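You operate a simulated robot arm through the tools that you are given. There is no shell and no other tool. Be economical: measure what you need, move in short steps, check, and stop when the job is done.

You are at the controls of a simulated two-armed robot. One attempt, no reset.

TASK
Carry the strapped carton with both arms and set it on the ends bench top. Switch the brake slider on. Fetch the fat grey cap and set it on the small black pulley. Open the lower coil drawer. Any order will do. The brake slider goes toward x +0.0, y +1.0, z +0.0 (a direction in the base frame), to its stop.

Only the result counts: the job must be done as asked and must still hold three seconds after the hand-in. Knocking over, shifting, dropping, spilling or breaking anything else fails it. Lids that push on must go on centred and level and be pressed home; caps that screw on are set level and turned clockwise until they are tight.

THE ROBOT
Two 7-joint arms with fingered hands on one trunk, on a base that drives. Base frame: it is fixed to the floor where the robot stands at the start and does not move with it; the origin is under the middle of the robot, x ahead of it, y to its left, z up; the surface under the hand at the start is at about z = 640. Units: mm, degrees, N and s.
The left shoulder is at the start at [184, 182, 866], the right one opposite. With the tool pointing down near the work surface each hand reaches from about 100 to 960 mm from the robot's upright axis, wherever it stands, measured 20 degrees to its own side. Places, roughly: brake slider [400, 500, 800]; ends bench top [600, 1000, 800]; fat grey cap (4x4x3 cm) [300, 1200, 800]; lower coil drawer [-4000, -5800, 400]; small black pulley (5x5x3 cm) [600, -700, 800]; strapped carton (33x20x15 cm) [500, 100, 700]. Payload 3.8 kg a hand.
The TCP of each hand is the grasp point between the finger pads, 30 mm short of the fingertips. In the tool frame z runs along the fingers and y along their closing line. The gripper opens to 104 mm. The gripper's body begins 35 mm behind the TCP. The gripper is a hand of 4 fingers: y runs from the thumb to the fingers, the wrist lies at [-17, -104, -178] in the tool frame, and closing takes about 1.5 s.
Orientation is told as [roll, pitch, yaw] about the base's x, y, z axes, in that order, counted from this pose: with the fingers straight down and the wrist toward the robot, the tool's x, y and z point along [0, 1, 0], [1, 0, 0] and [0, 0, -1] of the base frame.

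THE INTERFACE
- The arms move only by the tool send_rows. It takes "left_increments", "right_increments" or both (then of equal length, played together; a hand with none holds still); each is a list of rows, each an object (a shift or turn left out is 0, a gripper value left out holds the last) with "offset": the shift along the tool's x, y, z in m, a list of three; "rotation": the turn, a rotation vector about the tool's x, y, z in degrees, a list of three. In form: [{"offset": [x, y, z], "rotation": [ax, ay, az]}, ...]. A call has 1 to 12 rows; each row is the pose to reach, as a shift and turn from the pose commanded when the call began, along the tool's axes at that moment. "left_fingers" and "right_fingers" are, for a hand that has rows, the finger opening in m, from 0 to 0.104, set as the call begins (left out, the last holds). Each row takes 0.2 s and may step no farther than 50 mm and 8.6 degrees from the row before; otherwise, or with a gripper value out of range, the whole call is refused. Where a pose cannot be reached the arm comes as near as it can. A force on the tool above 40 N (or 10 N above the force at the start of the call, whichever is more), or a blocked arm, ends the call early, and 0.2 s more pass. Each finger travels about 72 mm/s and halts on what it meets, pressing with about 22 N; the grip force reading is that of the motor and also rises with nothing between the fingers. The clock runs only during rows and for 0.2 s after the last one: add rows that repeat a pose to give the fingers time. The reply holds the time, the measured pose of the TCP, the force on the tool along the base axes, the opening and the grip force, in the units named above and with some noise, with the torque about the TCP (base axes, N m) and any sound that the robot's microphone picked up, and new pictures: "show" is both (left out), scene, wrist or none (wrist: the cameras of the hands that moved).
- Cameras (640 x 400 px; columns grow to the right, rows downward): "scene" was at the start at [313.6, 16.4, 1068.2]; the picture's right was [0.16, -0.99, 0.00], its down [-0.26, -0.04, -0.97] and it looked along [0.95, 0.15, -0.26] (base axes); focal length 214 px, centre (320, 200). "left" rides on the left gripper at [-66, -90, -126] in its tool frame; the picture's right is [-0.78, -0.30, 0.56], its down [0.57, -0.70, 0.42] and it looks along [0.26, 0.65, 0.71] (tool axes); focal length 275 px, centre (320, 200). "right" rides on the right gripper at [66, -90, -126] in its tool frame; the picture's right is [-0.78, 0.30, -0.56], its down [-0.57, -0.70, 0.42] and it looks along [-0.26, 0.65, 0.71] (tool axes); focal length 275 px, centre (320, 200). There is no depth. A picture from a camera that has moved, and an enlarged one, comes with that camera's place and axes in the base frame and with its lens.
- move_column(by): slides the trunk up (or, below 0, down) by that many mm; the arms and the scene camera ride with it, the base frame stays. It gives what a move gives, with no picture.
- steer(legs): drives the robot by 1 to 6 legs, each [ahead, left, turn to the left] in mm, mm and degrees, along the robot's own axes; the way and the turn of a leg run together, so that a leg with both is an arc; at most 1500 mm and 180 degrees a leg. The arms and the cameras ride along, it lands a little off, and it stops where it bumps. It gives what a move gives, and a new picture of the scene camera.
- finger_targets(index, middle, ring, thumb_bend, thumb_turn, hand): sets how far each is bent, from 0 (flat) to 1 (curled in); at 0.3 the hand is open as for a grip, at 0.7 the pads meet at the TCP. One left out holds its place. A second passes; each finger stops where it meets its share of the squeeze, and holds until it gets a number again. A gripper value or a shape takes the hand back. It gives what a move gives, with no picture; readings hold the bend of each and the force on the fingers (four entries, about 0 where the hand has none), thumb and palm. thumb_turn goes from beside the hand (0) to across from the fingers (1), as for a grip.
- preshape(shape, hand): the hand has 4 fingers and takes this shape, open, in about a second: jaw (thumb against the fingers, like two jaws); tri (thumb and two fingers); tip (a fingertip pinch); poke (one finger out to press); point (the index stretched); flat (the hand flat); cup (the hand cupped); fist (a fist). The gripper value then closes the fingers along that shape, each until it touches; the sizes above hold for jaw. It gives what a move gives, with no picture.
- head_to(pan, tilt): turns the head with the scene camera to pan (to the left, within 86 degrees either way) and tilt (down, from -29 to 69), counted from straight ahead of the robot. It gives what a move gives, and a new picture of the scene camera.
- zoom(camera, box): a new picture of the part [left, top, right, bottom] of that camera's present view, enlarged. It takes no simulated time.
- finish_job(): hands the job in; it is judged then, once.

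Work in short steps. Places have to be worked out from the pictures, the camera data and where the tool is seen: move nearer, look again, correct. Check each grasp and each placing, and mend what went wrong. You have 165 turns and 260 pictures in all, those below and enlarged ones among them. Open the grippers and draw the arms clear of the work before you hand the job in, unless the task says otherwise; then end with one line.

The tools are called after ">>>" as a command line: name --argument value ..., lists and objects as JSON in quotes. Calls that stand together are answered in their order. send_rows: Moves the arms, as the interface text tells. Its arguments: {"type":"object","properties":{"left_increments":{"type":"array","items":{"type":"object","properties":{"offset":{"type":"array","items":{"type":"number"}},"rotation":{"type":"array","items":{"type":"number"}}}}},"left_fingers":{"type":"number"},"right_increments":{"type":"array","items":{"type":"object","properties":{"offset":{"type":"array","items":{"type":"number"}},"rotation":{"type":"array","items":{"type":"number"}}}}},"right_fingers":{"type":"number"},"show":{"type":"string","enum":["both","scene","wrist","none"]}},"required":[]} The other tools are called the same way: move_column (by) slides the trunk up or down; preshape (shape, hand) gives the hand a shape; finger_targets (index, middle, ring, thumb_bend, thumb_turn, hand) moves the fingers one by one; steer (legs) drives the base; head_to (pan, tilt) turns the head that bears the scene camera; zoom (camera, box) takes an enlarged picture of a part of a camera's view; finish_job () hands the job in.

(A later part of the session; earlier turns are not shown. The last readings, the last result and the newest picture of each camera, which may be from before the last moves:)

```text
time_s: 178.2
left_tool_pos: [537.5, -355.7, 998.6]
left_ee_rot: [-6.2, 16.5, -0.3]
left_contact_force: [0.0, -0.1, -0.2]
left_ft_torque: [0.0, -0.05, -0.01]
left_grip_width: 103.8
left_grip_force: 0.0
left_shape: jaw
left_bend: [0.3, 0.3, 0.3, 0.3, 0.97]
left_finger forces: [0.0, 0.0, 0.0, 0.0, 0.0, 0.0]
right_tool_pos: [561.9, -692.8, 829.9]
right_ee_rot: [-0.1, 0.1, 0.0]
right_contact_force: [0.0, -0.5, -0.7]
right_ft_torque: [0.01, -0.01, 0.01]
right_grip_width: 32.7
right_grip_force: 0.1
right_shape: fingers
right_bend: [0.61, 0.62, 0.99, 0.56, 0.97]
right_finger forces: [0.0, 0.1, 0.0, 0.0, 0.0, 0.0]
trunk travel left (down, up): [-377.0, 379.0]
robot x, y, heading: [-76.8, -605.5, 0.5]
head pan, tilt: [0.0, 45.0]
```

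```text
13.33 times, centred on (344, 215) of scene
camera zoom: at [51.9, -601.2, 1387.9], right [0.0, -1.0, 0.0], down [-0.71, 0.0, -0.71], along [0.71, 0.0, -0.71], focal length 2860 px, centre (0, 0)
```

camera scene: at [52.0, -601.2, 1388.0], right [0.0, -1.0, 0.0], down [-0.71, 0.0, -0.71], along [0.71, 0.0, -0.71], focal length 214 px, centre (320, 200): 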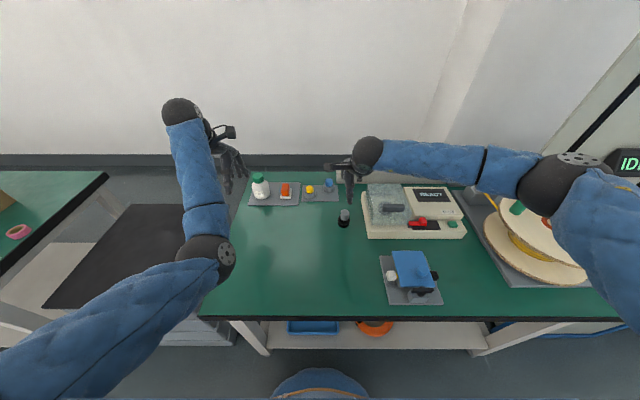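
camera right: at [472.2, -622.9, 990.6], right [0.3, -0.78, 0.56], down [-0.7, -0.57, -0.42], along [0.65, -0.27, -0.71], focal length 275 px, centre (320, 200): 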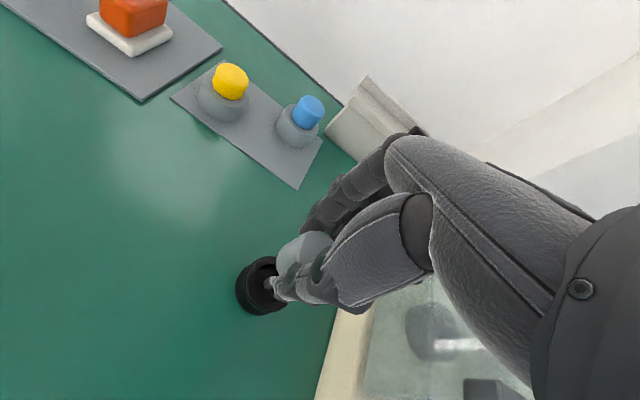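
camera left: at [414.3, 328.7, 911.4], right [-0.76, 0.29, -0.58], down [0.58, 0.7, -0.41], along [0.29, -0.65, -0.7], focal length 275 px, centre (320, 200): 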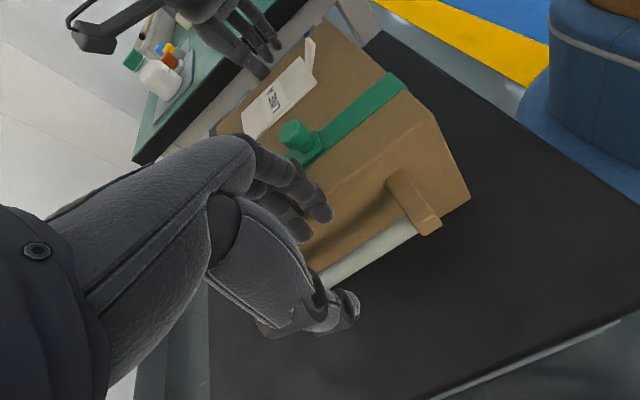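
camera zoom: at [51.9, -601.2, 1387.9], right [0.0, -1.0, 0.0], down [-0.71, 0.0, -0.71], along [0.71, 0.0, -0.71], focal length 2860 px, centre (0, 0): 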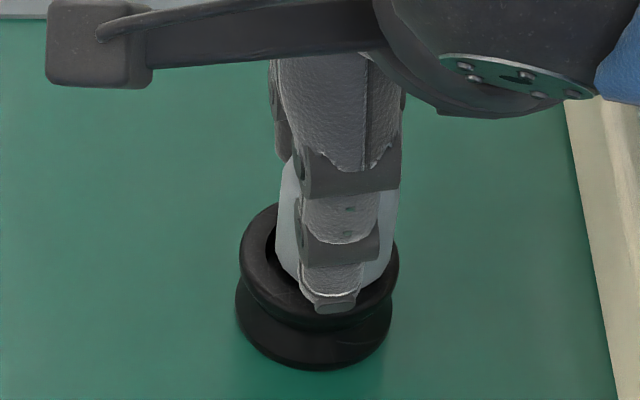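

The cap moved back in x but sits about 3 mm off in −y. I'll grip it lightly, lift 3 mm and shift +y.

>>> finger_targets --hand "right" --index 0.72 --middle 0.74 --thumb_bend 0.7

>>> send_rows --right_increments '[{"offset": [0.0, 0.0, -0.004]}, {"offset": [0.003, 0.0, -0.004]}, {"offset": [0.003, 0.0, -0.004]}]' --show "none"

>>> zoom --camera "right" --box '[200, 170, 360, 310]'

>>> zoom --camera "scene" --box '[320, 200, 368, 230]'

```text
time_s: 179.2
left_tool_pos: [536.7, -354.8, 999.4]
left_ee_rot: [-6.1, 16.5, -0.3]
left_contact_force: [-0.2, 0.3, 0.5]
left_ft_torque: [-0.01, -0.01, 0.01]
left_grip_width: 103.9
left_grip_force: 0.1
left_shape: jaw
left_bend: [0.3, 0.3, 0.3, 0.3, 0.97]
left_finger forces: [0.0, 0.1, 0.0, 0.0, 0.1, 0.0]
right_tool_pos: [561.4, -692.3, 830.8]
right_ee_rot: [-0.1, 0.1, 0.0]
right_contact_force: [-0.6, 0.3, 0.3]
right_ft_torque: [0.0, -0.02, 0.0]
right_grip_width: 25.4
right_grip_force: 13.8
right_shape: fingers
right_bend: [0.71, 0.67, 0.99, 0.58, 0.95]
right_finger forces: [6.7, 7.7, 0.1, 0.0, 13.6, 0.0]
trunk travel left (down, up): [-377.0, 379.0]
robot x, y, heading: [-78.2, -602.9, 0.1]
head pan, tilt: [0.0, 45.0]
```

```text
time_s: 179.9
left_tool_pos: [537.2, -354.2, 998.6]
left_ee_rot: [-6.1, 16.5, -0.3]
left_contact_force: [-0.4, -0.1, 0.8]
left_ft_torque: [-0.01, 0.03, -0.05]
left_grip_width: 103.8
left_grip_force: 0.1
left_shape: jaw
left_bend: [0.3, 0.3, 0.3, 0.3, 0.97]
left_finger forces: [0.0, 0.0, 0.0, 0.1, 0.0, 0.0]
right_tool_pos: [562.6, -689.5, 836.6]
right_ee_rot: [-0.1, 0.0, -0.1]
right_contact_force: [0.8, 0.4, -0.7]
right_ft_torque: [-0.02, -0.02, 0.04]
right_grip_width: 25.6
right_grip_force: 14.2
right_shape: fingers
right_bend: [0.71, 0.67, 0.99, 0.58, 0.95]
right_finger forces: [6.7, 7.7, 0.1, 0.1, 13.6, 0.1]
trunk travel left (down, up): [-377.0, 379.0]
robot x, y, heading: [-78.2, -606.7, 0.1]
head pan, tilt: [0.0, 45.0]
```

```text
2.86 times, centred on (280, 240) of right
camera zoom: at [470.8, -624.2, 960.6], right [0.3, -0.78, 0.56], down [-0.7, -0.57, -0.42], along [0.65, -0.27, -0.71], focal length 786 px, centre (434, 86)
```

zoom: 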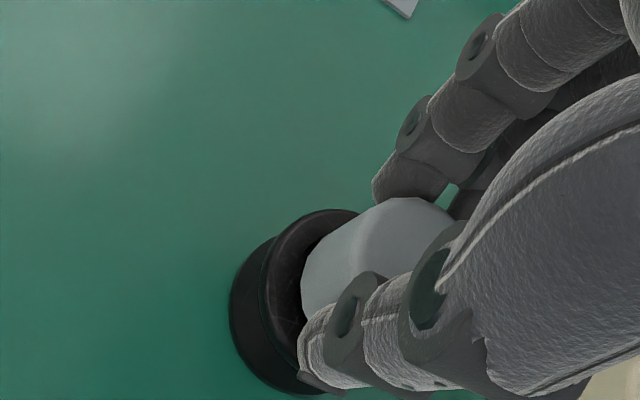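

```text
13.33 times, centred on (344, 215) of scene
camera zoom: at [51.9, -601.3, 1387.9], right [0.0, -1.0, 0.0], down [-0.71, 0.0, -0.71], along [0.71, 0.0, -0.71], focal length 2860 px, centre (0, 0)
```

zoom: 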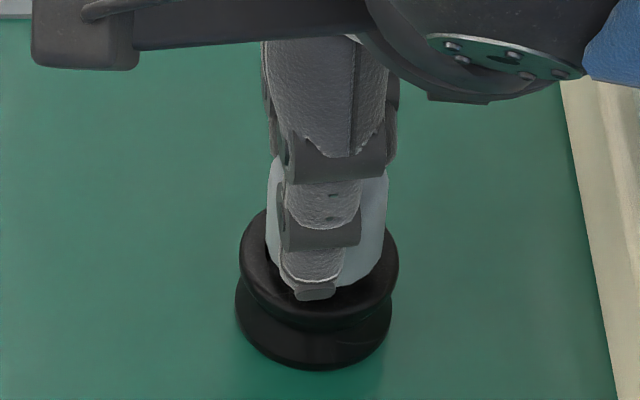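

Now nearly centred, about 1 mm in x and 0 in y. I'll nudge −1 mm in x, lower back to the seat and press lightly.

>>> send_rows --right_increments '[{"offset": [0.0, -0.001, 0.001]}, {"offset": [0.0, -0.001, 0.003]}, {"offset": [0.0, -0.001, 0.005]}, {"offset": [0.0, -0.001, 0.006]}, {"offset": [0.0, -0.001, 0.006]}]' --show "none"

```text
time_s: 181.2
left_tool_pos: [537.1, -354.6, 998.6]
left_ee_rot: [-6.2, 16.5, -0.2]
left_contact_force: [0.4, 0.2, -0.1]
left_ft_torque: [0.0, 0.02, 0.02]
left_grip_width: 103.6
left_grip_force: 0.1
left_shape: jaw
left_bend: [0.3, 0.3, 0.3, 0.3, 0.97]
left_finger forces: [0.1, 0.1, 0.0, 0.0, 0.0, 0.0]
right_tool_pos: [560.1, -690.2, 828.9]
right_ee_rot: [-0.1, 0.1, -0.1]
right_contact_force: [-0.2, -0.6, 0.5]
right_ft_torque: [0.0, -0.01, -0.03]
right_grip_width: 25.2
right_grip_force: 13.8
right_shape: fingers
right_bend: [0.71, 0.67, 0.99, 0.58, 0.95]
right_finger forces: [6.7, 7.7, 0.1, 0.0, 13.4, 0.1]
trunk travel left (down, up): [-377.0, 379.0]
robot x, y, heading: [-73.9, -603.1, 0.2]
head pan, tilt: [0.0, 45.0]
```

No contact yet even below the earlier seat height, so the centred cap can go deeper. Continuing down carefully.

>>> send_rows --right_increments '[{"offset": [0.0, 0.0, 0.002]}, {"offset": [0.0, 0.0, 0.004]}, {"offset": [0.0, 0.0, 0.004]}]' --show "none"

>>> zoom --camera "scene" --box '[320, 200, 368, 230]'

>>> zoom --camera "right" --box '[200, 170, 360, 310]'

```text
time_s: 181.9
left_tool_pos: [536.5, -355.0, 999.8]
left_ee_rot: [-6.2, 16.3, -0.3]
left_contact_force: [-0.4, 0.0, 0.5]
left_ft_torque: [0.02, 0.0, 0.0]
left_grip_width: 103.9
left_grip_force: 0.1
left_shape: jaw
left_bend: [0.3, 0.3, 0.3, 0.3, 0.97]
left_finger forces: [0.1, 0.0, 0.0, 0.0, 0.0, 0.0]
right_tool_pos: [561.5, -691.0, 826.8]
right_ee_rot: [-0.1, -0.1, 0.0]
right_contact_force: [0.7, -1.2, 9.8]
right_ft_torque: [0.04, 0.17, 0.02]
right_grip_width: 24.7
right_grip_force: 14.6
right_shape: fingers
right_bend: [0.71, 0.67, 0.99, 0.59, 0.95]
right_finger forces: [7.3, 8.7, 0.1, 0.0, 13.5, 0.1]
trunk travel left (down, up): [-377.0, 379.0]
robot x, y, heading: [-74.7, -597.9, -0.2]
head pan, tilt: [0.0, 45.0]
```

```text
13.33 times, centred on (344, 215) of scene
camera zoom: at [50.9, -601.2, 1388.1], right [0.0, -1.0, 0.0], down [-0.71, 0.0, -0.71], along [0.71, 0.0, -0.71], focal length 2860 px, centre (0, 0)
```

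zoom: 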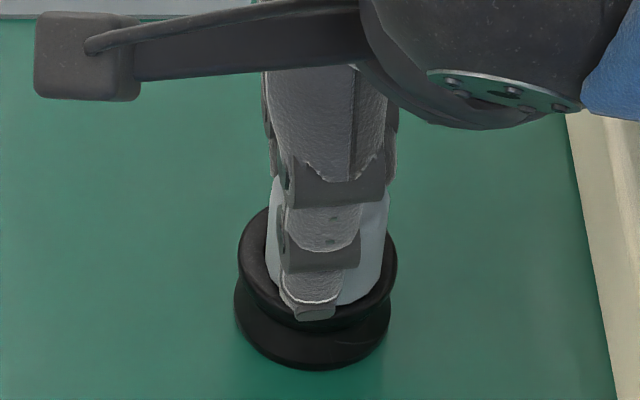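

```text
2.86 times, centred on (280, 240) of right
camera zoom: at [469.6, -624.7, 952.5], right [0.29, -0.78, 0.56], down [-0.7, -0.57, -0.43], along [0.65, -0.27, -0.71], focal length 786 px, centre (434, 86)
```

zoom: 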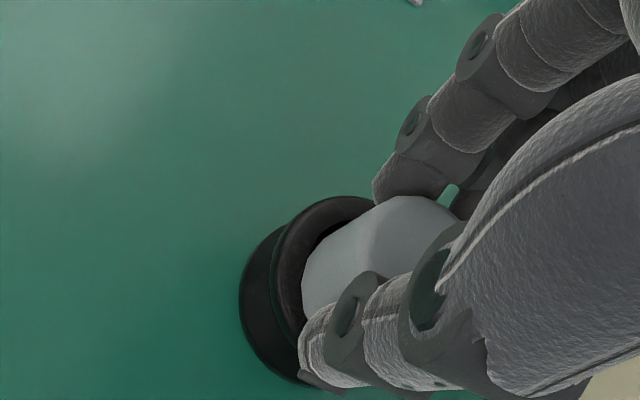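

Seated: 9.8 N at 4 mm lower than before, and centred in the rim. I'll ease up 1 mm and release gently.

>>> send_rows --right_increments '[{"offset": [0.0, 0.0, -0.0015]}, {"offset": [0.0, 0.0, -0.0015]}]' --show "none"

>>> finger_targets --hand "right" --index 0.6 --middle 0.58 --thumb_bend 0.52

>>> zoom --camera "right" --box '[200, 170, 360, 310]'

>>> zoom --camera "scene" --box '[320, 200, 368, 230]'

```text
time_s: 182.6
left_tool_pos: [536.3, -354.6, 999.0]
left_ee_rot: [-6.2, 16.4, -0.3]
left_contact_force: [-0.6, -1.4, -1.5]
left_ft_torque: [-0.03, 0.0, 0.01]
left_grip_width: 103.6
left_grip_force: 0.1
left_shape: jaw
left_bend: [0.3, 0.3, 0.3, 0.3, 0.97]
left_finger forces: [0.0, 0.1, 0.0, 0.0, 0.0, 0.0]
right_tool_pos: [559.3, -690.0, 827.8]
right_ee_rot: [-0.1, -0.1, 0.0]
right_contact_force: [2.1, -0.3, 8.3]
right_ft_torque: [0.03, 0.06, 0.01]
right_grip_width: 24.6
right_grip_force: 14.8
right_shape: fingers
right_bend: [0.71, 0.67, 0.99, 0.59, 0.95]
right_finger forces: [7.5, 8.8, 0.0, 0.0, 13.3, 0.0]
trunk travel left (down, up): [-377.0, 379.0]
robot x, y, heading: [-74.9, -601.7, -0.2]
head pan, tilt: [0.0, 45.0]
```

```text
time_s: 183.6
left_tool_pos: [537.8, -354.9, 999.8]
left_ee_rot: [-6.2, 16.5, -0.3]
left_contact_force: [0.2, -0.8, 0.0]
left_ft_torque: [0.01, -0.01, 0.01]
left_grip_width: 103.8
left_grip_force: 0.1
left_shape: jaw
left_bend: [0.3, 0.3, 0.3, 0.3, 0.97]
left_finger forces: [0.0, 0.0, 0.1, 0.0, 0.1, 0.1]
right_tool_pos: [560.0, -689.5, 827.6]
right_ee_rot: [-0.1, 0.1, 0.0]
right_contact_force: [-0.5, -0.3, 0.1]
right_ft_torque: [0.02, 0.0, 0.0]
right_grip_width: 37.4
right_grip_force: 0.0
right_shape: fingers
right_bend: [0.6, 0.57, 0.99, 0.52, 0.97]
right_finger forces: [0.0, 0.0, 0.1, 0.0, 0.1, 0.1]
trunk travel left (down, up): [-377.0, 379.0]
robot x, y, heading: [-76.8, -606.3, 0.3]
head pan, tilt: [0.0, 45.0]
```

```text
2.86 times, centred on (280, 240) of right
camera zoom: at [469.6, -624.7, 952.4], right [0.3, -0.77, 0.56], down [-0.7, -0.57, -0.42], along [0.65, -0.27, -0.71], focal length 786 px, centre (434, 86)
```

zoom: 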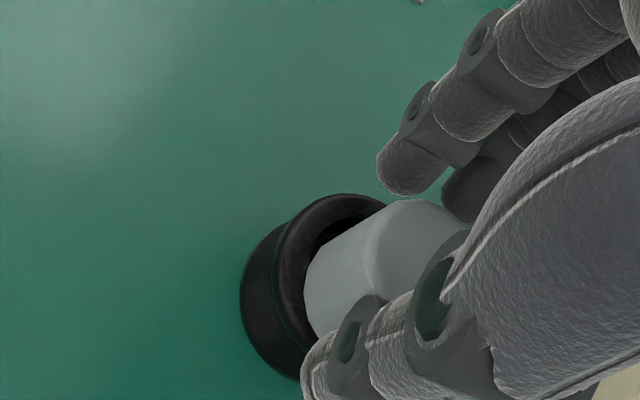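

```text
13.33 times, centred on (344, 215) of scene
camera zoom: at [51.9, -601.2, 1387.9], right [0.0, -1.0, 0.0], down [-0.71, 0.0, -0.71], along [0.71, 0.0, -0.71], focal length 2860 px, centre (0, 0)
```

zoom: 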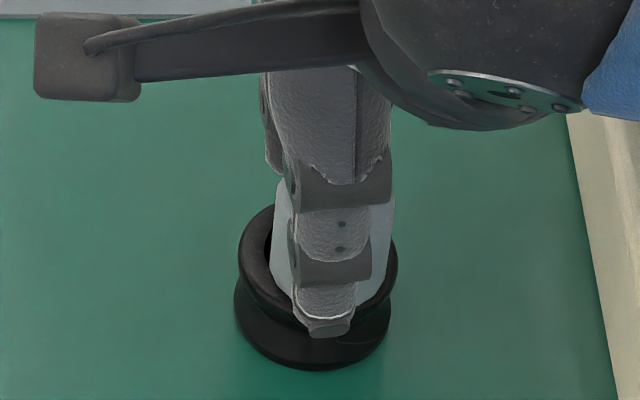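

Released. Opening wider and lifting away to inspect.

>>> finger_targets --hand "right" --index 0.35 --middle 0.35 --thumb_bend 0.35

>>> send_rows --right_increments '[{"offset": [0.0, 0.0, -0.03]}, {"offset": [0.0, 0.0, -0.07]}, {"offset": [0.0, 0.0, -0.11]}, {"offset": [0.0, 0.0, -0.13]}]' --show "none"

>>> zoom --camera "scene" --box '[328, 206, 360, 226]'

>>> zoom --camera "right" --box '[192, 255, 288, 320]'

```text
time_s: 184.6
left_tool_pos: [537.6, -355.1, 999.2]
left_ee_rot: [-6.2, 16.5, -0.3]
left_contact_force: [-0.4, -0.7, 0.7]
left_ft_torque: [0.02, 0.0, 0.01]
left_grip_width: 103.6
left_grip_force: 0.1
left_shape: jaw
left_bend: [0.3, 0.3, 0.3, 0.3, 0.97]
left_finger forces: [0.0, 0.1, 0.0, 0.0, 0.0, 0.0]
right_tool_pos: [561.4, -690.9, 828.1]
right_ee_rot: [-0.2, 0.0, 0.0]
right_contact_force: [0.2, 0.4, 0.0]
right_ft_torque: [-0.02, 0.02, 0.01]
right_grip_width: 91.7
right_grip_force: 0.0
right_shape: fingers
right_bend: [0.35, 0.35, 0.99, 0.35, 0.97]
right_finger forces: [0.0, 0.0, 0.0, 0.0, 0.0, 0.2]
trunk travel left (down, up): [-377.0, 379.0]
robot x, y, heading: [-76.9, -605.6, -0.0]
head pan, tilt: [0.0, 45.0]
```

```text
time_s: 185.6
left_tool_pos: [538.6, -355.0, 999.2]
left_ee_rot: [-6.1, 16.5, -0.4]
left_contact_force: [-0.3, 0.2, -0.1]
left_ft_torque: [0.0, 0.01, 0.0]
left_grip_width: 103.5
left_grip_force: 0.0
left_shape: jaw
left_bend: [0.3, 0.3, 0.3, 0.3, 0.97]
left_finger forces: [0.1, 0.0, 0.0, 0.0, 0.0, 0.0]
right_tool_pos: [561.0, -691.5, 957.7]
right_ee_rot: [-0.1, -0.1, -0.1]
right_contact_force: [-0.1, -0.5, 0.1]
right_ft_torque: [0.04, 0.0, -0.02]
right_grip_width: 91.6
right_grip_force: 0.0
right_shape: fingers
right_bend: [0.35, 0.35, 0.99, 0.35, 0.97]
right_finger forces: [0.1, 0.1, 0.0, 0.0, 0.1, 0.0]
trunk travel left (down, up): [-377.0, 379.0]
robot x, y, heading: [-75.9, -605.3, -0.0]
head pan, tilt: [0.0, 45.0]
```

```text
16.00 times, centred on (344, 216) of scene
camera zoom: at [51.8, -601.2, 1387.9], right [0.0, -1.0, 0.0], down [-0.71, 0.0, -0.71], along [0.71, 0.0, -0.71], focal length 3432 px, centre (-64, -56)
```

zoom: 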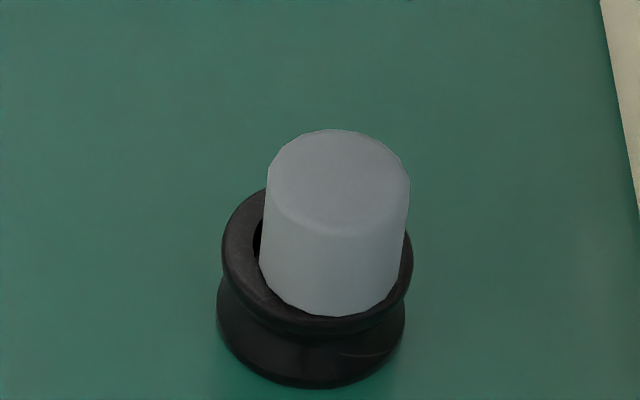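

```text
6.15 times, centred on (240, 288) of right
camera zoom: at [469.2, -626.0, 1081.6], right [0.3, -0.78, 0.56], down [-0.7, -0.57, -0.42], along [0.65, -0.27, -0.71], focal length 1694 px, centre (812, -338)
```

zoom: 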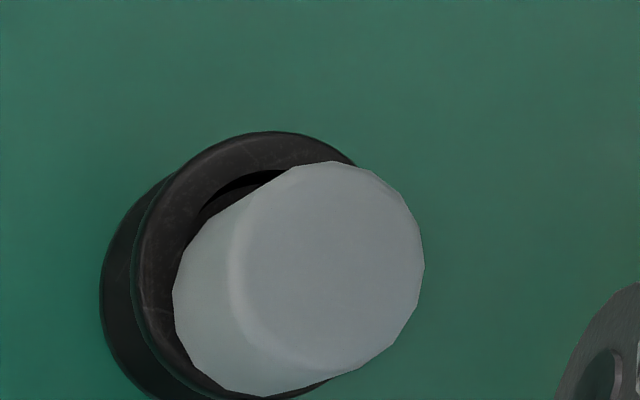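

Now it sits level on the rim but about 4 mm toward −x and 2 mm toward −y. One fine correction: regrip with the hand offset +3.5/+2 mm.

>>> send_rows --right_increments '[{"offset": [0.002, 0.0035, 0.03]}, {"offset": [0.002, 0.0035, 0.06]}, {"offset": [0.002, 0.0035, 0.09]}, {"offset": [0.002, 0.0035, 0.115]}, {"offset": [0.002, 0.0035, 0.128]}, {"offset": [0.002, 0.0035, 0.128]}]' --show "none"

>>> finger_targets --hand "right" --index 0.6 --middle 0.57 --thumb_bend 0.53

>>> finger_targets --hand "right" --index 0.72 --middle 0.7 --thumb_bend 0.62

>>> zoom --camera "scene" --box '[328, 206, 360, 226]'

>>> zoom --camera "right" --box '[200, 190, 328, 290]'

```text
time_s: 186.9
left_tool_pos: [537.2, -355.4, 999.5]
left_ee_rot: [-6.2, 16.5, -0.2]
left_contact_force: [0.4, 0.5, 0.3]
left_ft_torque: [0.0, -0.02, -0.01]
left_grip_width: 103.5
left_grip_force: 0.0
left_shape: jaw
left_bend: [0.3, 0.3, 0.3, 0.3, 0.97]
left_finger forces: [0.0, 0.0, 0.0, 0.1, 0.0, 0.0]
right_tool_pos: [566.2, -688.2, 828.5]
right_ee_rot: [-0.1, 0.0, 0.0]
right_contact_force: [0.0, 0.0, -0.6]
right_ft_torque: [0.02, 0.02, -0.01]
right_grip_width: 92.0
right_grip_force: 0.1
right_shape: fingers
right_bend: [0.35, 0.35, 0.99, 0.35, 0.97]
right_finger forces: [0.0, 0.0, 0.0, 0.0, 0.0, 0.0]
trunk travel left (down, up): [-377.0, 379.0]
robot x, y, heading: [-76.5, -605.2, -0.0]
head pan, tilt: [0.0, 45.0]
```

```text
time_s: 187.9
left_tool_pos: [537.7, -355.2, 999.1]
left_ee_rot: [-6.3, 16.4, -0.3]
left_contact_force: [0.7, 0.1, -0.6]
left_ft_torque: [0.01, -0.01, 0.0]
left_grip_width: 103.7
left_grip_force: 0.0
left_shape: jaw
left_bend: [0.3, 0.3, 0.3, 0.3, 0.97]
left_finger forces: [0.0, 0.1, 0.0, 0.1, 0.0, 0.0]
right_tool_pos: [564.5, -688.1, 828.7]
right_ee_rot: [-0.2, -0.1, 0.1]
right_contact_force: [-0.1, 0.2, -0.6]
right_ft_torque: [0.02, 0.02, -0.02]
right_grip_width: 37.5
right_grip_force: 0.1
right_shape: fingers
right_bend: [0.6, 0.56, 0.99, 0.53, 0.97]
right_finger forces: [0.1, 0.1, 0.1, 0.0, 0.0, 0.0]
trunk travel left (down, up): [-377.0, 379.0]
robot x, y, heading: [-77.2, -604.0, -0.1]
head pan, tilt: [0.0, 45.0]
```

```text
time_s: 188.9
left_tool_pos: [537.2, -355.0, 999.8]
left_ee_rot: [-6.2, 16.5, -0.4]
left_contact_force: [0.6, -0.3, -0.2]
left_ft_torque: [0.01, 0.01, 0.01]
left_grip_width: 103.7
left_grip_force: 0.1
left_shape: jaw
left_bend: [0.3, 0.3, 0.3, 0.3, 0.97]
left_finger forces: [0.0, 0.0, 0.0, 0.0, 0.0, 0.1]
right_tool_pos: [565.1, -688.2, 828.9]
right_ee_rot: [-0.2, -0.1, 0.0]
right_contact_force: [1.0, 0.3, 0.4]
right_ft_torque: [-0.04, 0.02, 0.01]
right_grip_width: 21.4
right_grip_force: 5.6
right_shape: fingers
right_bend: [0.71, 0.67, 0.99, 0.57, 0.97]
right_finger forces: [3.1, 3.9, 0.1, 0.0, 5.9, 0.0]
trunk travel left (down, up): [-377.0, 379.0]
robot x, y, heading: [-74.0, -603.6, 0.1]
head pan, tilt: [0.0, 45.0]
```

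```text
16.00 times, centred on (344, 216) of scene
camera zoom: at [51.8, -601.2, 1387.9], right [0.0, -1.0, 0.0], down [-0.71, 0.0, -0.71], along [0.71, 0.0, -0.71], focal length 3432 px, centre (-64, -56)
```

zoom: 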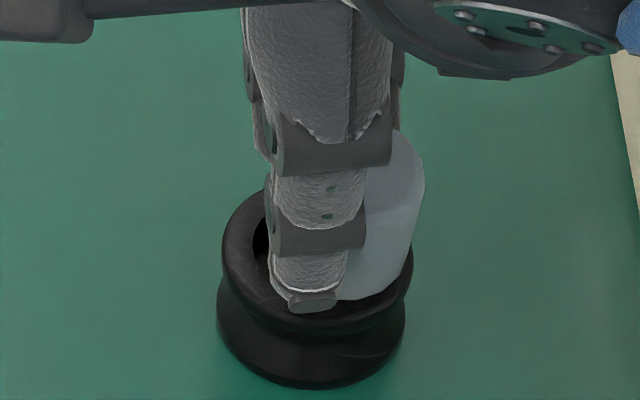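

```text
4.00 times, centred on (264, 240) of right
camera zoom: at [473.5, -622.7, 954.3], right [0.3, -0.77, 0.56], down [-0.7, -0.57, -0.42], along [0.65, -0.27, -0.71], focal length 1101 px, centre (544, 40)
```

zoom: 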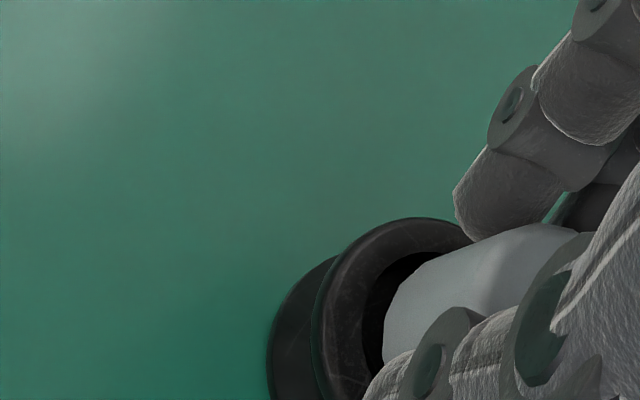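

The index missed the cap side and squeezed it toward −y. I'll open, realign the hand on the cap itself, then regrip, lift slightly and place it.

>>> finger_targets --hand "right" --index 0.45 --middle 0.45 --thumb_bend 0.45

>>> send_rows --right_increments '[{"offset": [0.0, 0.0, -0.03]}, {"offset": [0.0, 0.0, -0.07]}, {"offset": [0.0, 0.0, -0.11]}, {"offset": [0.0, 0.0, -0.12]}]' --show "none"

>>> zoom --camera "scene" --box '[328, 206, 360, 226]'

>>> zoom --camera "right" --box '[192, 255, 288, 320]'

```text
time_s: 189.9
left_tool_pos: [537.7, -355.1, 999.7]
left_ee_rot: [-6.1, 16.5, -0.3]
left_contact_force: [0.8, -0.1, 1.3]
left_ft_torque: [-0.02, 0.02, -0.01]
left_grip_width: 103.9
left_grip_force: 0.0
left_shape: jaw
left_bend: [0.3, 0.3, 0.3, 0.3, 0.97]
left_finger forces: [0.1, 0.0, 0.0, 0.0, 0.0, 0.0]
right_tool_pos: [565.1, -689.0, 830.4]
right_ee_rot: [-0.1, 0.1, 0.1]
right_contact_force: [-0.5, 0.1, 0.6]
right_ft_torque: [0.02, 0.02, -0.01]
right_grip_width: 66.1
right_grip_force: 0.1
right_shape: fingers
right_bend: [0.45, 0.45, 0.99, 0.45, 0.97]
right_finger forces: [0.1, 0.0, 0.1, 0.1, 0.0, 0.1]
trunk travel left (down, up): [-377.0, 379.0]
robot x, y, heading: [-76.1, -601.8, 0.3]
head pan, tilt: [0.0, 45.0]
```

```text
time_s: 190.9
left_tool_pos: [537.9, -354.6, 999.1]
left_ee_rot: [-6.3, 16.5, -0.2]
left_contact_force: [-1.2, 0.2, 0.3]
left_ft_torque: [0.03, 0.0, 0.03]
left_grip_width: 103.9
left_grip_force: 0.1
left_shape: jaw
left_bend: [0.3, 0.3, 0.3, 0.3, 0.97]
left_finger forces: [0.0, 0.0, 0.0, 0.0, 0.1, 0.1]
right_tool_pos: [564.9, -686.9, 948.8]
right_ee_rot: [-0.1, -0.1, 0.0]
right_contact_force: [0.3, -0.9, -0.7]
right_ft_torque: [-0.02, 0.01, 0.0]
right_grip_width: 66.1
right_grip_force: 0.0
right_shape: fingers
right_bend: [0.45, 0.45, 0.99, 0.45, 0.97]
right_finger forces: [0.0, 0.0, 0.0, 0.0, 0.0, 0.0]
trunk travel left (down, up): [-377.0, 379.0]
robot x, y, heading: [-75.3, -604.4, 0.2]
head pan, tilt: [0.0, 45.0]
```

```text
16.00 times, centred on (344, 216) of scene
camera zoom: at [52.0, -601.1, 1387.9], right [0.0, -1.0, 0.0], down [-0.71, 0.0, -0.71], along [0.71, 0.0, -0.71], focal length 3432 px, centre (-64, -56)
```

zoom: 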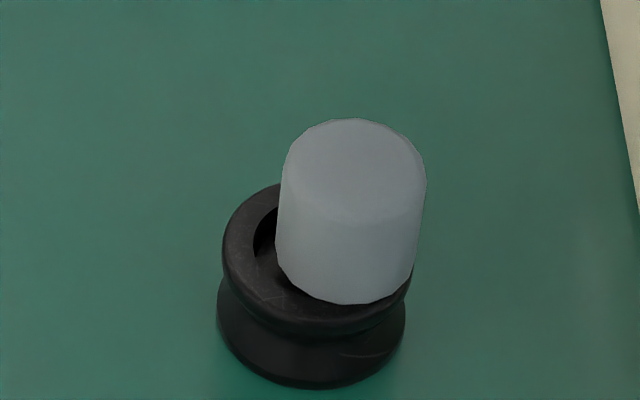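

```text
6.15 times, centred on (240, 288) of right
camera zoom: at [473.2, -622.0, 1073.8], right [0.3, -0.77, 0.56], down [-0.7, -0.57, -0.42], along [0.65, -0.27, -0.71], focal length 1694 px, centre (812, -338)
```

zoom: 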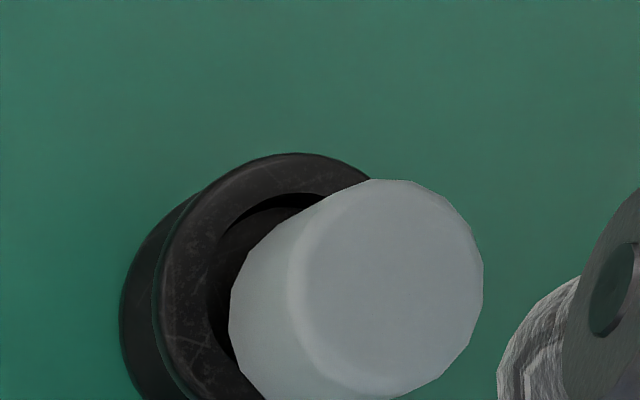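

The cap is level on the rim but now 6 mm off in −y, while x is good. I'll align the hand at y≈−697 to grip it properly.

>>> send_rows --right_increments '[{"offset": [-0.01, -0.003, 0.03]}, {"offset": [-0.01, -0.003, 0.06]}, {"offset": [-0.01, -0.003, 0.09]}, {"offset": [-0.01, -0.003, 0.11]}, {"offset": [-0.01, -0.003, 0.119]}, {"offset": [-0.01, -0.003, 0.119]}]' --show "none"

>>> finger_targets --hand "right" --index 0.6 --middle 0.6 --thumb_bend 0.58

>>> finger_targets --hand "right" --index 0.8 --middle 0.8 --thumb_bend 0.8

>>> send_rows --right_increments '[{"offset": [0.0, 0.0, -0.004]}, {"offset": [0.0, 0.0, -0.004]}]' --show "none"

>>> zoom --camera "scene" --box '[328, 206, 360, 226]'

>>> zoom --camera "right" --box '[220, 200, 332, 290]'

```text
time_s: 192.3
left_tool_pos: [537.8, -356.3, 1000.2]
left_ee_rot: [-6.2, 16.5, -0.3]
left_contact_force: [0.0, 0.4, -0.1]
left_ft_torque: [-0.02, -0.04, 0.01]
left_grip_width: 103.6
left_grip_force: 0.1
left_shape: jaw
left_bend: [0.3, 0.3, 0.3, 0.3, 0.97]
left_finger forces: [0.0, 0.0, 0.0, 0.0, 0.0, 0.0]
right_tool_pos: [562.3, -697.7, 831.5]
right_ee_rot: [-0.1, -0.1, 0.0]
right_contact_force: [0.3, 0.2, -0.3]
right_ft_torque: [0.01, -0.04, 0.01]
right_grip_width: 65.8
right_grip_force: 0.1
right_shape: fingers
right_bend: [0.45, 0.45, 0.99, 0.45, 0.97]
right_finger forces: [0.1, 0.0, 0.0, 0.0, 0.0, 0.0]
trunk travel left (down, up): [-377.0, 379.0]
robot x, y, heading: [-75.4, -603.4, -0.1]
head pan, tilt: [0.0, 45.0]
```

```text
time_s: 193.3
left_tool_pos: [535.8, -353.4, 999.2]
left_ee_rot: [-6.3, 16.6, -0.2]
left_contact_force: [1.0, -0.4, -0.5]
left_ft_torque: [0.01, 0.0, -0.02]
left_grip_width: 103.4
left_grip_force: 0.1
left_shape: jaw
left_bend: [0.3, 0.3, 0.3, 0.3, 0.97]
left_finger forces: [0.0, 0.0, 0.0, 0.1, 0.0, 0.0]
right_tool_pos: [563.2, -696.6, 830.2]
right_ee_rot: [-0.1, 0.1, 0.0]
right_contact_force: [-0.3, 0.1, 0.0]
right_ft_torque: [-0.03, -0.01, -0.01]
right_grip_width: 32.8
right_grip_force: 0.1
right_shape: fingers
right_bend: [0.6, 0.6, 0.99, 0.57, 0.97]
right_finger forces: [0.1, 0.0, 0.0, 0.0, 0.1, 0.1]
trunk travel left (down, up): [-377.0, 379.0]
robot x, y, heading: [-77.1, -601.1, 0.2]
head pan, tilt: [0.0, 45.0]
```

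```text
time_s: 194.3
left_tool_pos: [537.7, -355.6, 999.2]
left_ee_rot: [-6.2, 16.6, -0.3]
left_contact_force: [0.2, -0.5, 0.0]
left_ft_torque: [-0.02, 0.0, -0.02]
left_grip_width: 103.6
left_grip_force: 0.0
left_shape: jaw
left_bend: [0.3, 0.3, 0.3, 0.3, 0.97]
left_finger forces: [0.0, 0.1, 0.0, 0.0, 0.1, 0.0]
right_tool_pos: [562.1, -697.4, 829.7]
right_ee_rot: [0.0, 0.1, 0.0]
right_contact_force: [0.8, 0.0, -0.8]
right_ft_torque: [0.02, -0.03, -0.02]
right_grip_width: 26.2
right_grip_force: 19.7
right_shape: fingers
right_bend: [0.58, 0.65, 0.99, 0.65, 0.94]
right_finger forces: [9.7, 9.2, 0.0, 0.0, 20.2, 0.1]
trunk travel left (down, up): [-377.0, 379.0]
robot x, y, heading: [-77.1, -601.6, 0.1]
head pan, tilt: [0.0, 45.0]
```

```text
time_s: 194.9
left_tool_pos: [538.0, -354.4, 999.7]
left_ee_rot: [-6.2, 16.6, -0.3]
left_contact_force: [0.1, -0.5, -1.3]
left_ft_torque: [0.0, 0.01, 0.0]
left_grip_width: 103.9
left_grip_force: 0.2
left_shape: jaw
left_bend: [0.3, 0.3, 0.3, 0.3, 0.97]
left_finger forces: [0.0, 0.0, 0.0, 0.0, 0.1, 0.0]
right_tool_pos: [561.2, -698.1, 832.9]
right_ee_rot: [-0.1, 0.0, 0.0]
right_contact_force: [1.0, 0.2, 0.6]
right_ft_torque: [-0.01, -0.02, 0.01]
right_grip_width: 26.4
right_grip_force: 20.0
right_shape: fingers
right_bend: [0.58, 0.65, 0.99, 0.65, 0.94]
right_finger forces: [9.8, 9.2, 0.1, 0.0, 20.2, 0.1]
trunk travel left (down, up): [-377.0, 379.0]
robot x, y, heading: [-74.9, -600.5, -0.1]
head pan, tilt: [0.0, 45.0]
```

```text
16.00 times, centred on (344, 216) of scene
camera zoom: at [52.0, -601.2, 1387.9], right [0.0, -1.0, 0.0], down [-0.71, 0.0, -0.71], along [0.71, 0.0, -0.71], focal length 3432 px, centre (-64, -56)
```

zoom: 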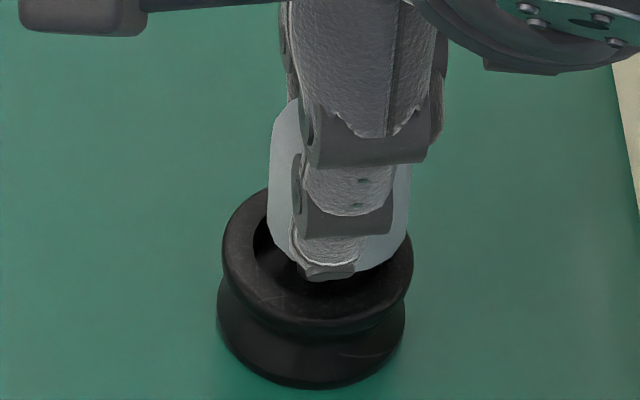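

```text
4.44 times, centred on (276, 245) of right
camera zoom: at [470.8, -631.8, 958.9], right [0.3, -0.77, 0.56], down [-0.7, -0.57, -0.42], along [0.65, -0.27, -0.71], focal length 1224 px, centre (516, 0)
```

zoom: 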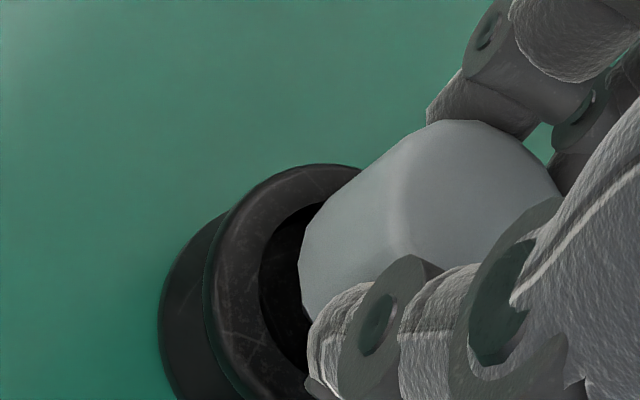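

Good grip: 10/9/20 N. The cap is now about +5 mm in x and −5 mm in y from the axis, so I shift it by that while it's lifted.

>>> send_rows --right_increments '[{"offset": [0.003, -0.003, -0.002]}, {"offset": [0.0052, -0.005, -0.002]}, {"offset": [0.0052, -0.005, -0.002]}]' --show "none"

>>> zoom --camera "scene" --box '[328, 206, 360, 226]'

>>> zoom --camera "right" --box '[220, 200, 332, 290]'

```text
time_s: 195.8
left_tool_pos: [536.9, -354.2, 998.5]
left_ee_rot: [-6.2, 16.4, -0.4]
left_contact_force: [0.0, -0.3, -0.5]
left_ft_torque: [0.02, 0.0, -0.02]
left_grip_width: 103.3
left_grip_force: 0.0
left_shape: jaw
left_bend: [0.3, 0.3, 0.3, 0.3, 0.97]
left_finger forces: [0.1, 0.0, 0.0, 0.1, 0.0, 0.0]
right_tool_pos: [555.3, -691.8, 837.4]
right_ee_rot: [-0.1, 0.1, 0.0]
right_contact_force: [0.2, -0.7, -0.2]
right_ft_torque: [-0.01, 0.02, -0.02]
right_grip_width: 26.4
right_grip_force: 18.9
right_shape: fingers
right_bend: [0.58, 0.65, 0.99, 0.65, 0.94]
right_finger forces: [9.9, 9.1, 0.0, 0.0, 20.2, 0.0]
trunk travel left (down, up): [-377.0, 379.0]
robot x, y, heading: [-74.6, -602.8, 0.0]
head pan, tilt: [0.0, 45.0]
```

```text
16.00 times, centred on (344, 216) of scene
camera zoom: at [51.9, -601.2, 1387.9], right [0.0, -1.0, 0.0], down [-0.71, 0.0, -0.71], along [0.71, 0.0, -0.71], focal length 3432 px, centre (-64, -56)
```

zoom: 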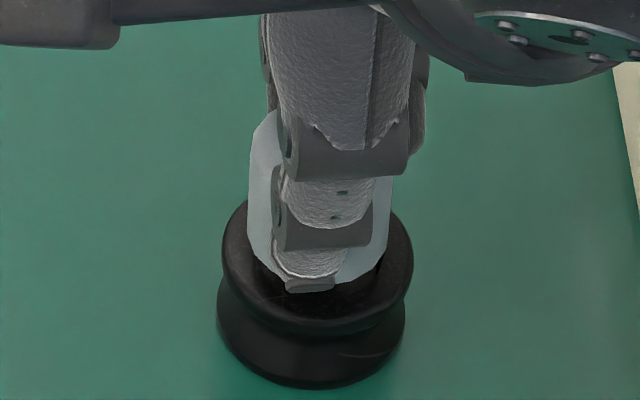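

```text
4.44 times, centred on (276, 245) of right
camera zoom: at [465.0, -626.7, 961.7], right [0.3, -0.77, 0.56], down [-0.7, -0.57, -0.42], along [0.65, -0.27, -0.71], focal length 1224 px, centre (516, 0)
```

zoom: 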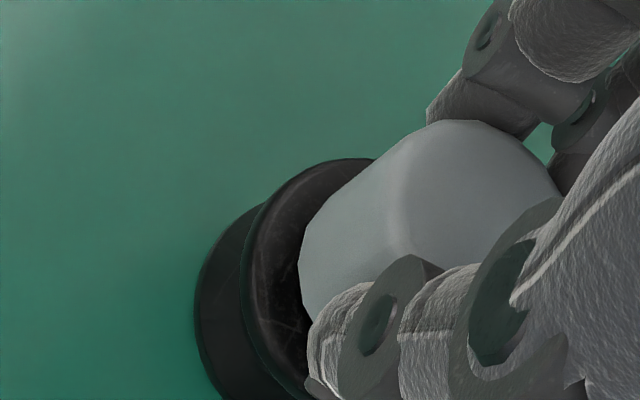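

Now it's aligned in both axes. Lowering to contact.

>>> send_rows --right_increments '[{"offset": [0.0, 0.0005, 0.002]}, {"offset": [0.0, 0.0005, 0.004]}, {"offset": [0.0, 0.0005, 0.006]}, {"offset": [0.0, 0.0005, 0.0075]}, {"offset": [0.0, 0.0005, 0.0075]}]' --show "none"

>>> zoom --camera "scene" --box '[328, 206, 360, 226]'

```text
time_s: 196.9
left_tool_pos: [537.4, -355.2, 999.2]
left_ee_rot: [-6.2, 16.5, -0.3]
left_contact_force: [0.3, -0.2, 0.1]
left_ft_torque: [-0.01, -0.02, -0.04]
left_grip_width: 103.6
left_grip_force: 0.1
left_shape: jaw
left_bend: [0.3, 0.3, 0.3, 0.3, 0.97]
left_finger forces: [0.0, 0.0, 0.0, 0.0, 0.0, 0.0]
right_tool_pos: [555.7, -694.3, 829.4]
right_ee_rot: [-0.1, -0.1, 0.0]
right_contact_force: [-0.3, -0.2, 2.2]
right_ft_torque: [0.0, 0.0, 0.01]
right_grip_width: 26.1
right_grip_force: 19.8
right_shape: fingers
right_bend: [0.58, 0.65, 0.99, 0.65, 0.94]
right_finger forces: [10.1, 9.6, 0.0, 0.0, 20.4, 0.0]
trunk travel left (down, up): [-377.0, 379.0]
robot x, y, heading: [-71.1, -601.2, 0.0]
head pan, tilt: [0.0, 45.0]
```

```text
16.00 times, centred on (344, 216) of scene
camera zoom: at [51.7, -601.2, 1388.0], right [0.0, -1.0, 0.0], down [-0.71, 0.0, -0.71], along [0.71, 0.0, -0.71], focal length 3432 px, centre (-64, -56)
```

zoom: 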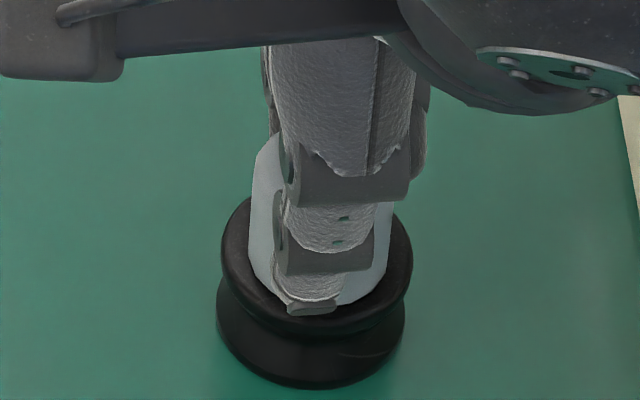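

Seated and centred within ~1 mm. A light press, then release.

>>> send_rows --right_increments '[{"offset": [0.0, 0.0, 0.002]}, {"offset": [0.0, 0.0, 0.002]}, {"offset": [0.0, 0.0, 0.0]}, {"offset": [0.0, 0.0, 0.0]}]' --show "none"

>>> finger_targets --hand "right" --index 0.5 --middle 0.55 --thumb_bend 0.56

>>> finger_targets --hand "right" --index 0.35 --middle 0.35 --thumb_bend 0.35

>>> send_rows --right_increments '[{"offset": [0.0, 0.0, -0.03]}, {"offset": [0.0, 0.0, -0.07]}, {"offset": [0.0, 0.0, -0.11]}, {"offset": [0.0, 0.0, -0.15]}]' --show "none"

>>> zoom --camera "scene" --box '[328, 206, 360, 226]'

>>> zoom --camera "right" --box '[192, 255, 288, 320]'

```text
time_s: 197.9
left_tool_pos: [537.9, -354.7, 998.1]
left_ee_rot: [-6.2, 16.6, -0.3]
left_contact_force: [-0.9, -0.1, 0.2]
left_ft_torque: [0.01, -0.03, 0.0]
left_grip_width: 103.8
left_grip_force: 0.0
left_shape: jaw
left_bend: [0.3, 0.3, 0.3, 0.3, 0.97]
left_finger forces: [0.1, 0.1, 0.0, 0.1, 0.0, 0.1]
right_tool_pos: [556.0, -693.1, 828.4]
right_ee_rot: [0.0, 0.0, 0.0]
right_contact_force: [0.9, -0.4, 1.5]
right_ft_torque: [0.03, -0.02, -0.03]
right_grip_width: 26.4
right_grip_force: 20.2
right_shape: fingers
right_bend: [0.58, 0.65, 0.99, 0.65, 0.94]
right_finger forces: [10.2, 9.6, 0.0, 0.0, 20.4, 0.0]
trunk travel left (down, up): [-377.0, 379.0]
robot x, y, heading: [-75.1, -606.3, 0.2]
head pan, tilt: [0.0, 45.0]
```

```text
time_s: 198.9
left_tool_pos: [537.0, -356.6, 999.7]
left_ee_rot: [-6.2, 16.4, -0.3]
left_contact_force: [-0.5, 0.4, -0.6]
left_ft_torque: [-0.02, -0.01, 0.04]
left_grip_width: 103.6
left_grip_force: 0.0
left_shape: jaw
left_bend: [0.3, 0.3, 0.3, 0.3, 0.97]
left_finger forces: [0.1, 0.1, 0.1, 0.0, 0.0, 0.0]
right_tool_pos: [556.8, -693.5, 829.4]
right_ee_rot: [-0.1, 0.0, 0.0]
right_contact_force: [-0.8, 0.0, -0.1]
right_ft_torque: [0.02, -0.01, -0.01]
right_grip_width: 45.5
right_grip_force: 0.1
right_shape: fingers
right_bend: [0.5, 0.55, 0.99, 0.56, 0.97]
right_finger forces: [0.0, 0.0, 0.1, 0.1, 0.0, 0.1]
trunk travel left (down, up): [-377.0, 379.0]
robot x, y, heading: [-72.6, -603.7, 0.2]
head pan, tilt: [0.0, 45.0]
```

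```text
time_s: 199.9
left_tool_pos: [537.3, -353.9, 1000.0]
left_ee_rot: [-6.2, 16.5, -0.3]
left_contact_force: [0.3, 0.0, -0.3]
left_ft_torque: [-0.01, 0.01, 0.01]
left_grip_width: 103.8
left_grip_force: 0.0
left_shape: jaw
left_bend: [0.3, 0.3, 0.3, 0.3, 0.97]
left_finger forces: [0.0, 0.0, 0.0, 0.0, 0.1, 0.1]
right_tool_pos: [557.0, -693.5, 828.4]
right_ee_rot: [-0.1, 0.0, 0.0]
right_contact_force: [0.5, 0.2, 0.1]
right_ft_torque: [0.01, 0.04, -0.01]
right_grip_width: 91.7
right_grip_force: 0.0
right_shape: fingers
right_bend: [0.35, 0.35, 0.99, 0.35, 0.97]
right_finger forces: [0.1, 0.1, 0.0, 0.1, 0.0, 0.0]
trunk travel left (down, up): [-377.0, 379.0]
robot x, y, heading: [-73.0, -602.4, 0.1]
head pan, tilt: [0.0, 45.0]
```

```text
time_s: 200.9
left_tool_pos: [538.3, -354.6, 1000.6]
left_ee_rot: [-6.2, 16.4, -0.3]
left_contact_force: [0.7, 0.8, -0.7]
left_ft_torque: [0.02, -0.02, 0.03]
left_grip_width: 103.8
left_grip_force: 0.1
left_shape: jaw
left_bend: [0.3, 0.3, 0.3, 0.3, 0.97]
left_finger forces: [0.0, 0.1, 0.1, 0.1, 0.1, 0.0]
right_tool_pos: [554.0, -694.0, 978.1]
right_ee_rot: [-0.1, -0.1, 0.0]
right_contact_force: [-0.3, -0.7, 0.3]
right_ft_torque: [0.01, 0.01, 0.0]
right_grip_width: 91.6
right_grip_force: 0.0
right_shape: fingers
right_bend: [0.35, 0.35, 0.99, 0.35, 0.97]
right_finger forces: [0.0, 0.0, 0.1, 0.1, 0.0, 0.1]
trunk travel left (down, up): [-377.0, 379.0]
robot x, y, heading: [-73.3, -602.2, 0.1]
head pan, tilt: [0.0, 45.0]
```

```text
16.00 times, centred on (344, 216) of scene
camera zoom: at [51.4, -601.1, 1388.0], right [0.0, -1.0, 0.0], down [-0.71, 0.0, -0.71], along [0.71, 0.0, -0.71], focal length 3432 px, centre (-64, -56)
```

zoom: 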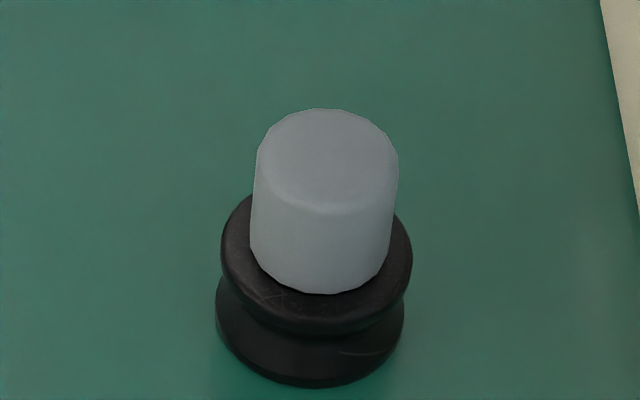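

```text
6.15 times, centred on (240, 288) of right
camera zoom: at [463.5, -627.8, 1103.6], right [0.3, -0.77, 0.56], down [-0.7, -0.57, -0.42], along [0.65, -0.27, -0.71], focal length 1694 px, centre (812, -338)
```

zoom: 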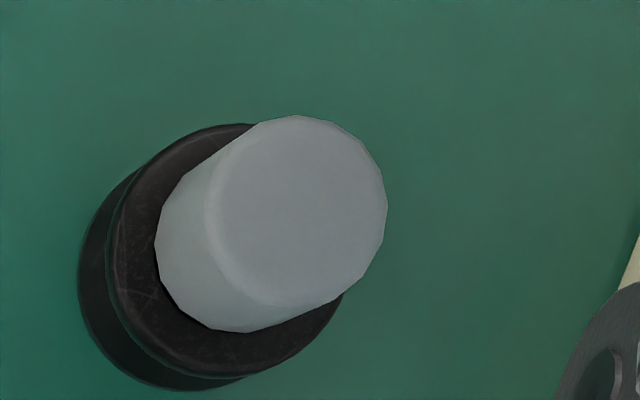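

Cap is centred and level on the pulley rim. Now the drawer: I'll back away, turn toward it, and look.

>>> steer --legs '[[-650, 0, 0], [0, 0, -123]]'

>>> head_to --pan 0 --tilt 12

```text
time_s: 209.8
left_tool_pos: [-876.4, -1247.9, 999.3]
left_ee_rot: [-6.1, 16.5, -125.0]
left_contact_force: [0.6, 0.2, 0.0]
left_ft_torque: [-0.01, 0.06, 0.0]
left_grip_width: 103.6
left_grip_force: 0.0
left_shape: jaw
left_bend: [0.3, 0.3, 0.3, 0.3, 0.97]
left_finger forces: [0.1, 0.0, 0.1, 0.0, 0.1, 0.1]
right_tool_pos: [-1164.9, -1070.1, 978.0]
right_ee_rot: [-0.2, 0.0, -124.8]
right_contact_force: [-0.8, -0.2, -0.2]
right_ft_torque: [0.02, -0.02, -0.02]
right_grip_width: 91.6
right_grip_force: 0.1
right_shape: fingers
right_bend: [0.35, 0.35, 0.99, 0.35, 0.97]
right_finger forces: [0.1, 0.0, 0.0, 0.1, 0.1, 0.0]
trunk travel left (down, up): [-377.0, 379.0]
robot x, y, heading: [-734.1, -606.0, -124.7]
head pan, tilt: [0.0, 45.0]
camera scene: at [-805.5, -708.0, 1387.9], right [-0.82, 0.57, 0.0], down [0.4, 0.58, -0.71], along [-0.4, -0.58, -0.71], focal length 214 px, centre (320, 200)
```

scene: 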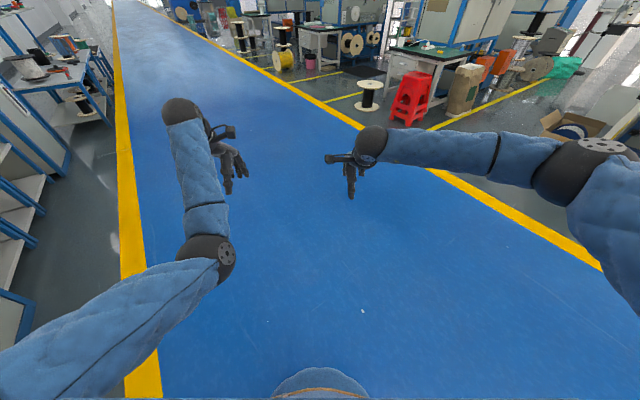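

```text
time_s: 210.8
left_tool_pos: [-875.9, -1248.5, 998.6]
left_ee_rot: [-6.1, 16.6, -125.1]
left_contact_force: [0.9, 0.8, -0.1]
left_ft_torque: [-0.02, -0.02, -0.01]
left_grip_width: 103.8
left_grip_force: 0.0
left_shape: jaw
left_bend: [0.3, 0.3, 0.3, 0.3, 0.97]
left_finger forces: [0.0, 0.1, 0.0, 0.1, 0.0, 0.0]
right_tool_pos: [-1164.8, -1069.9, 978.1]
right_ee_rot: [-0.1, 0.0, -124.8]
right_contact_force: [1.0, 0.6, -0.5]
right_ft_torque: [0.02, 0.03, -0.01]
right_grip_width: 92.1
right_grip_force: 0.1
right_shape: fingers
right_bend: [0.35, 0.35, 0.99, 0.35, 0.97]
right_finger forces: [0.0, 0.1, 0.0, 0.0, 0.0, 0.0]
trunk travel left (down, up): [-377.0, 379.0]
robot x, y, heading: [-731.2, -602.6, -124.5]
head pan, tilt: [0.0, 12.0]
camera scene: at [-812.1, -717.9, 1439.5], right [-0.82, 0.57, 0.0], down [0.12, 0.17, -0.98], along [-0.56, -0.8, -0.21], focal length 214 px, centre (320, 200)
```

scene: 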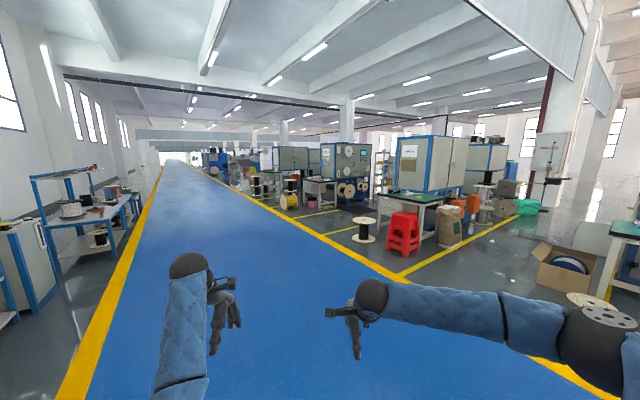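

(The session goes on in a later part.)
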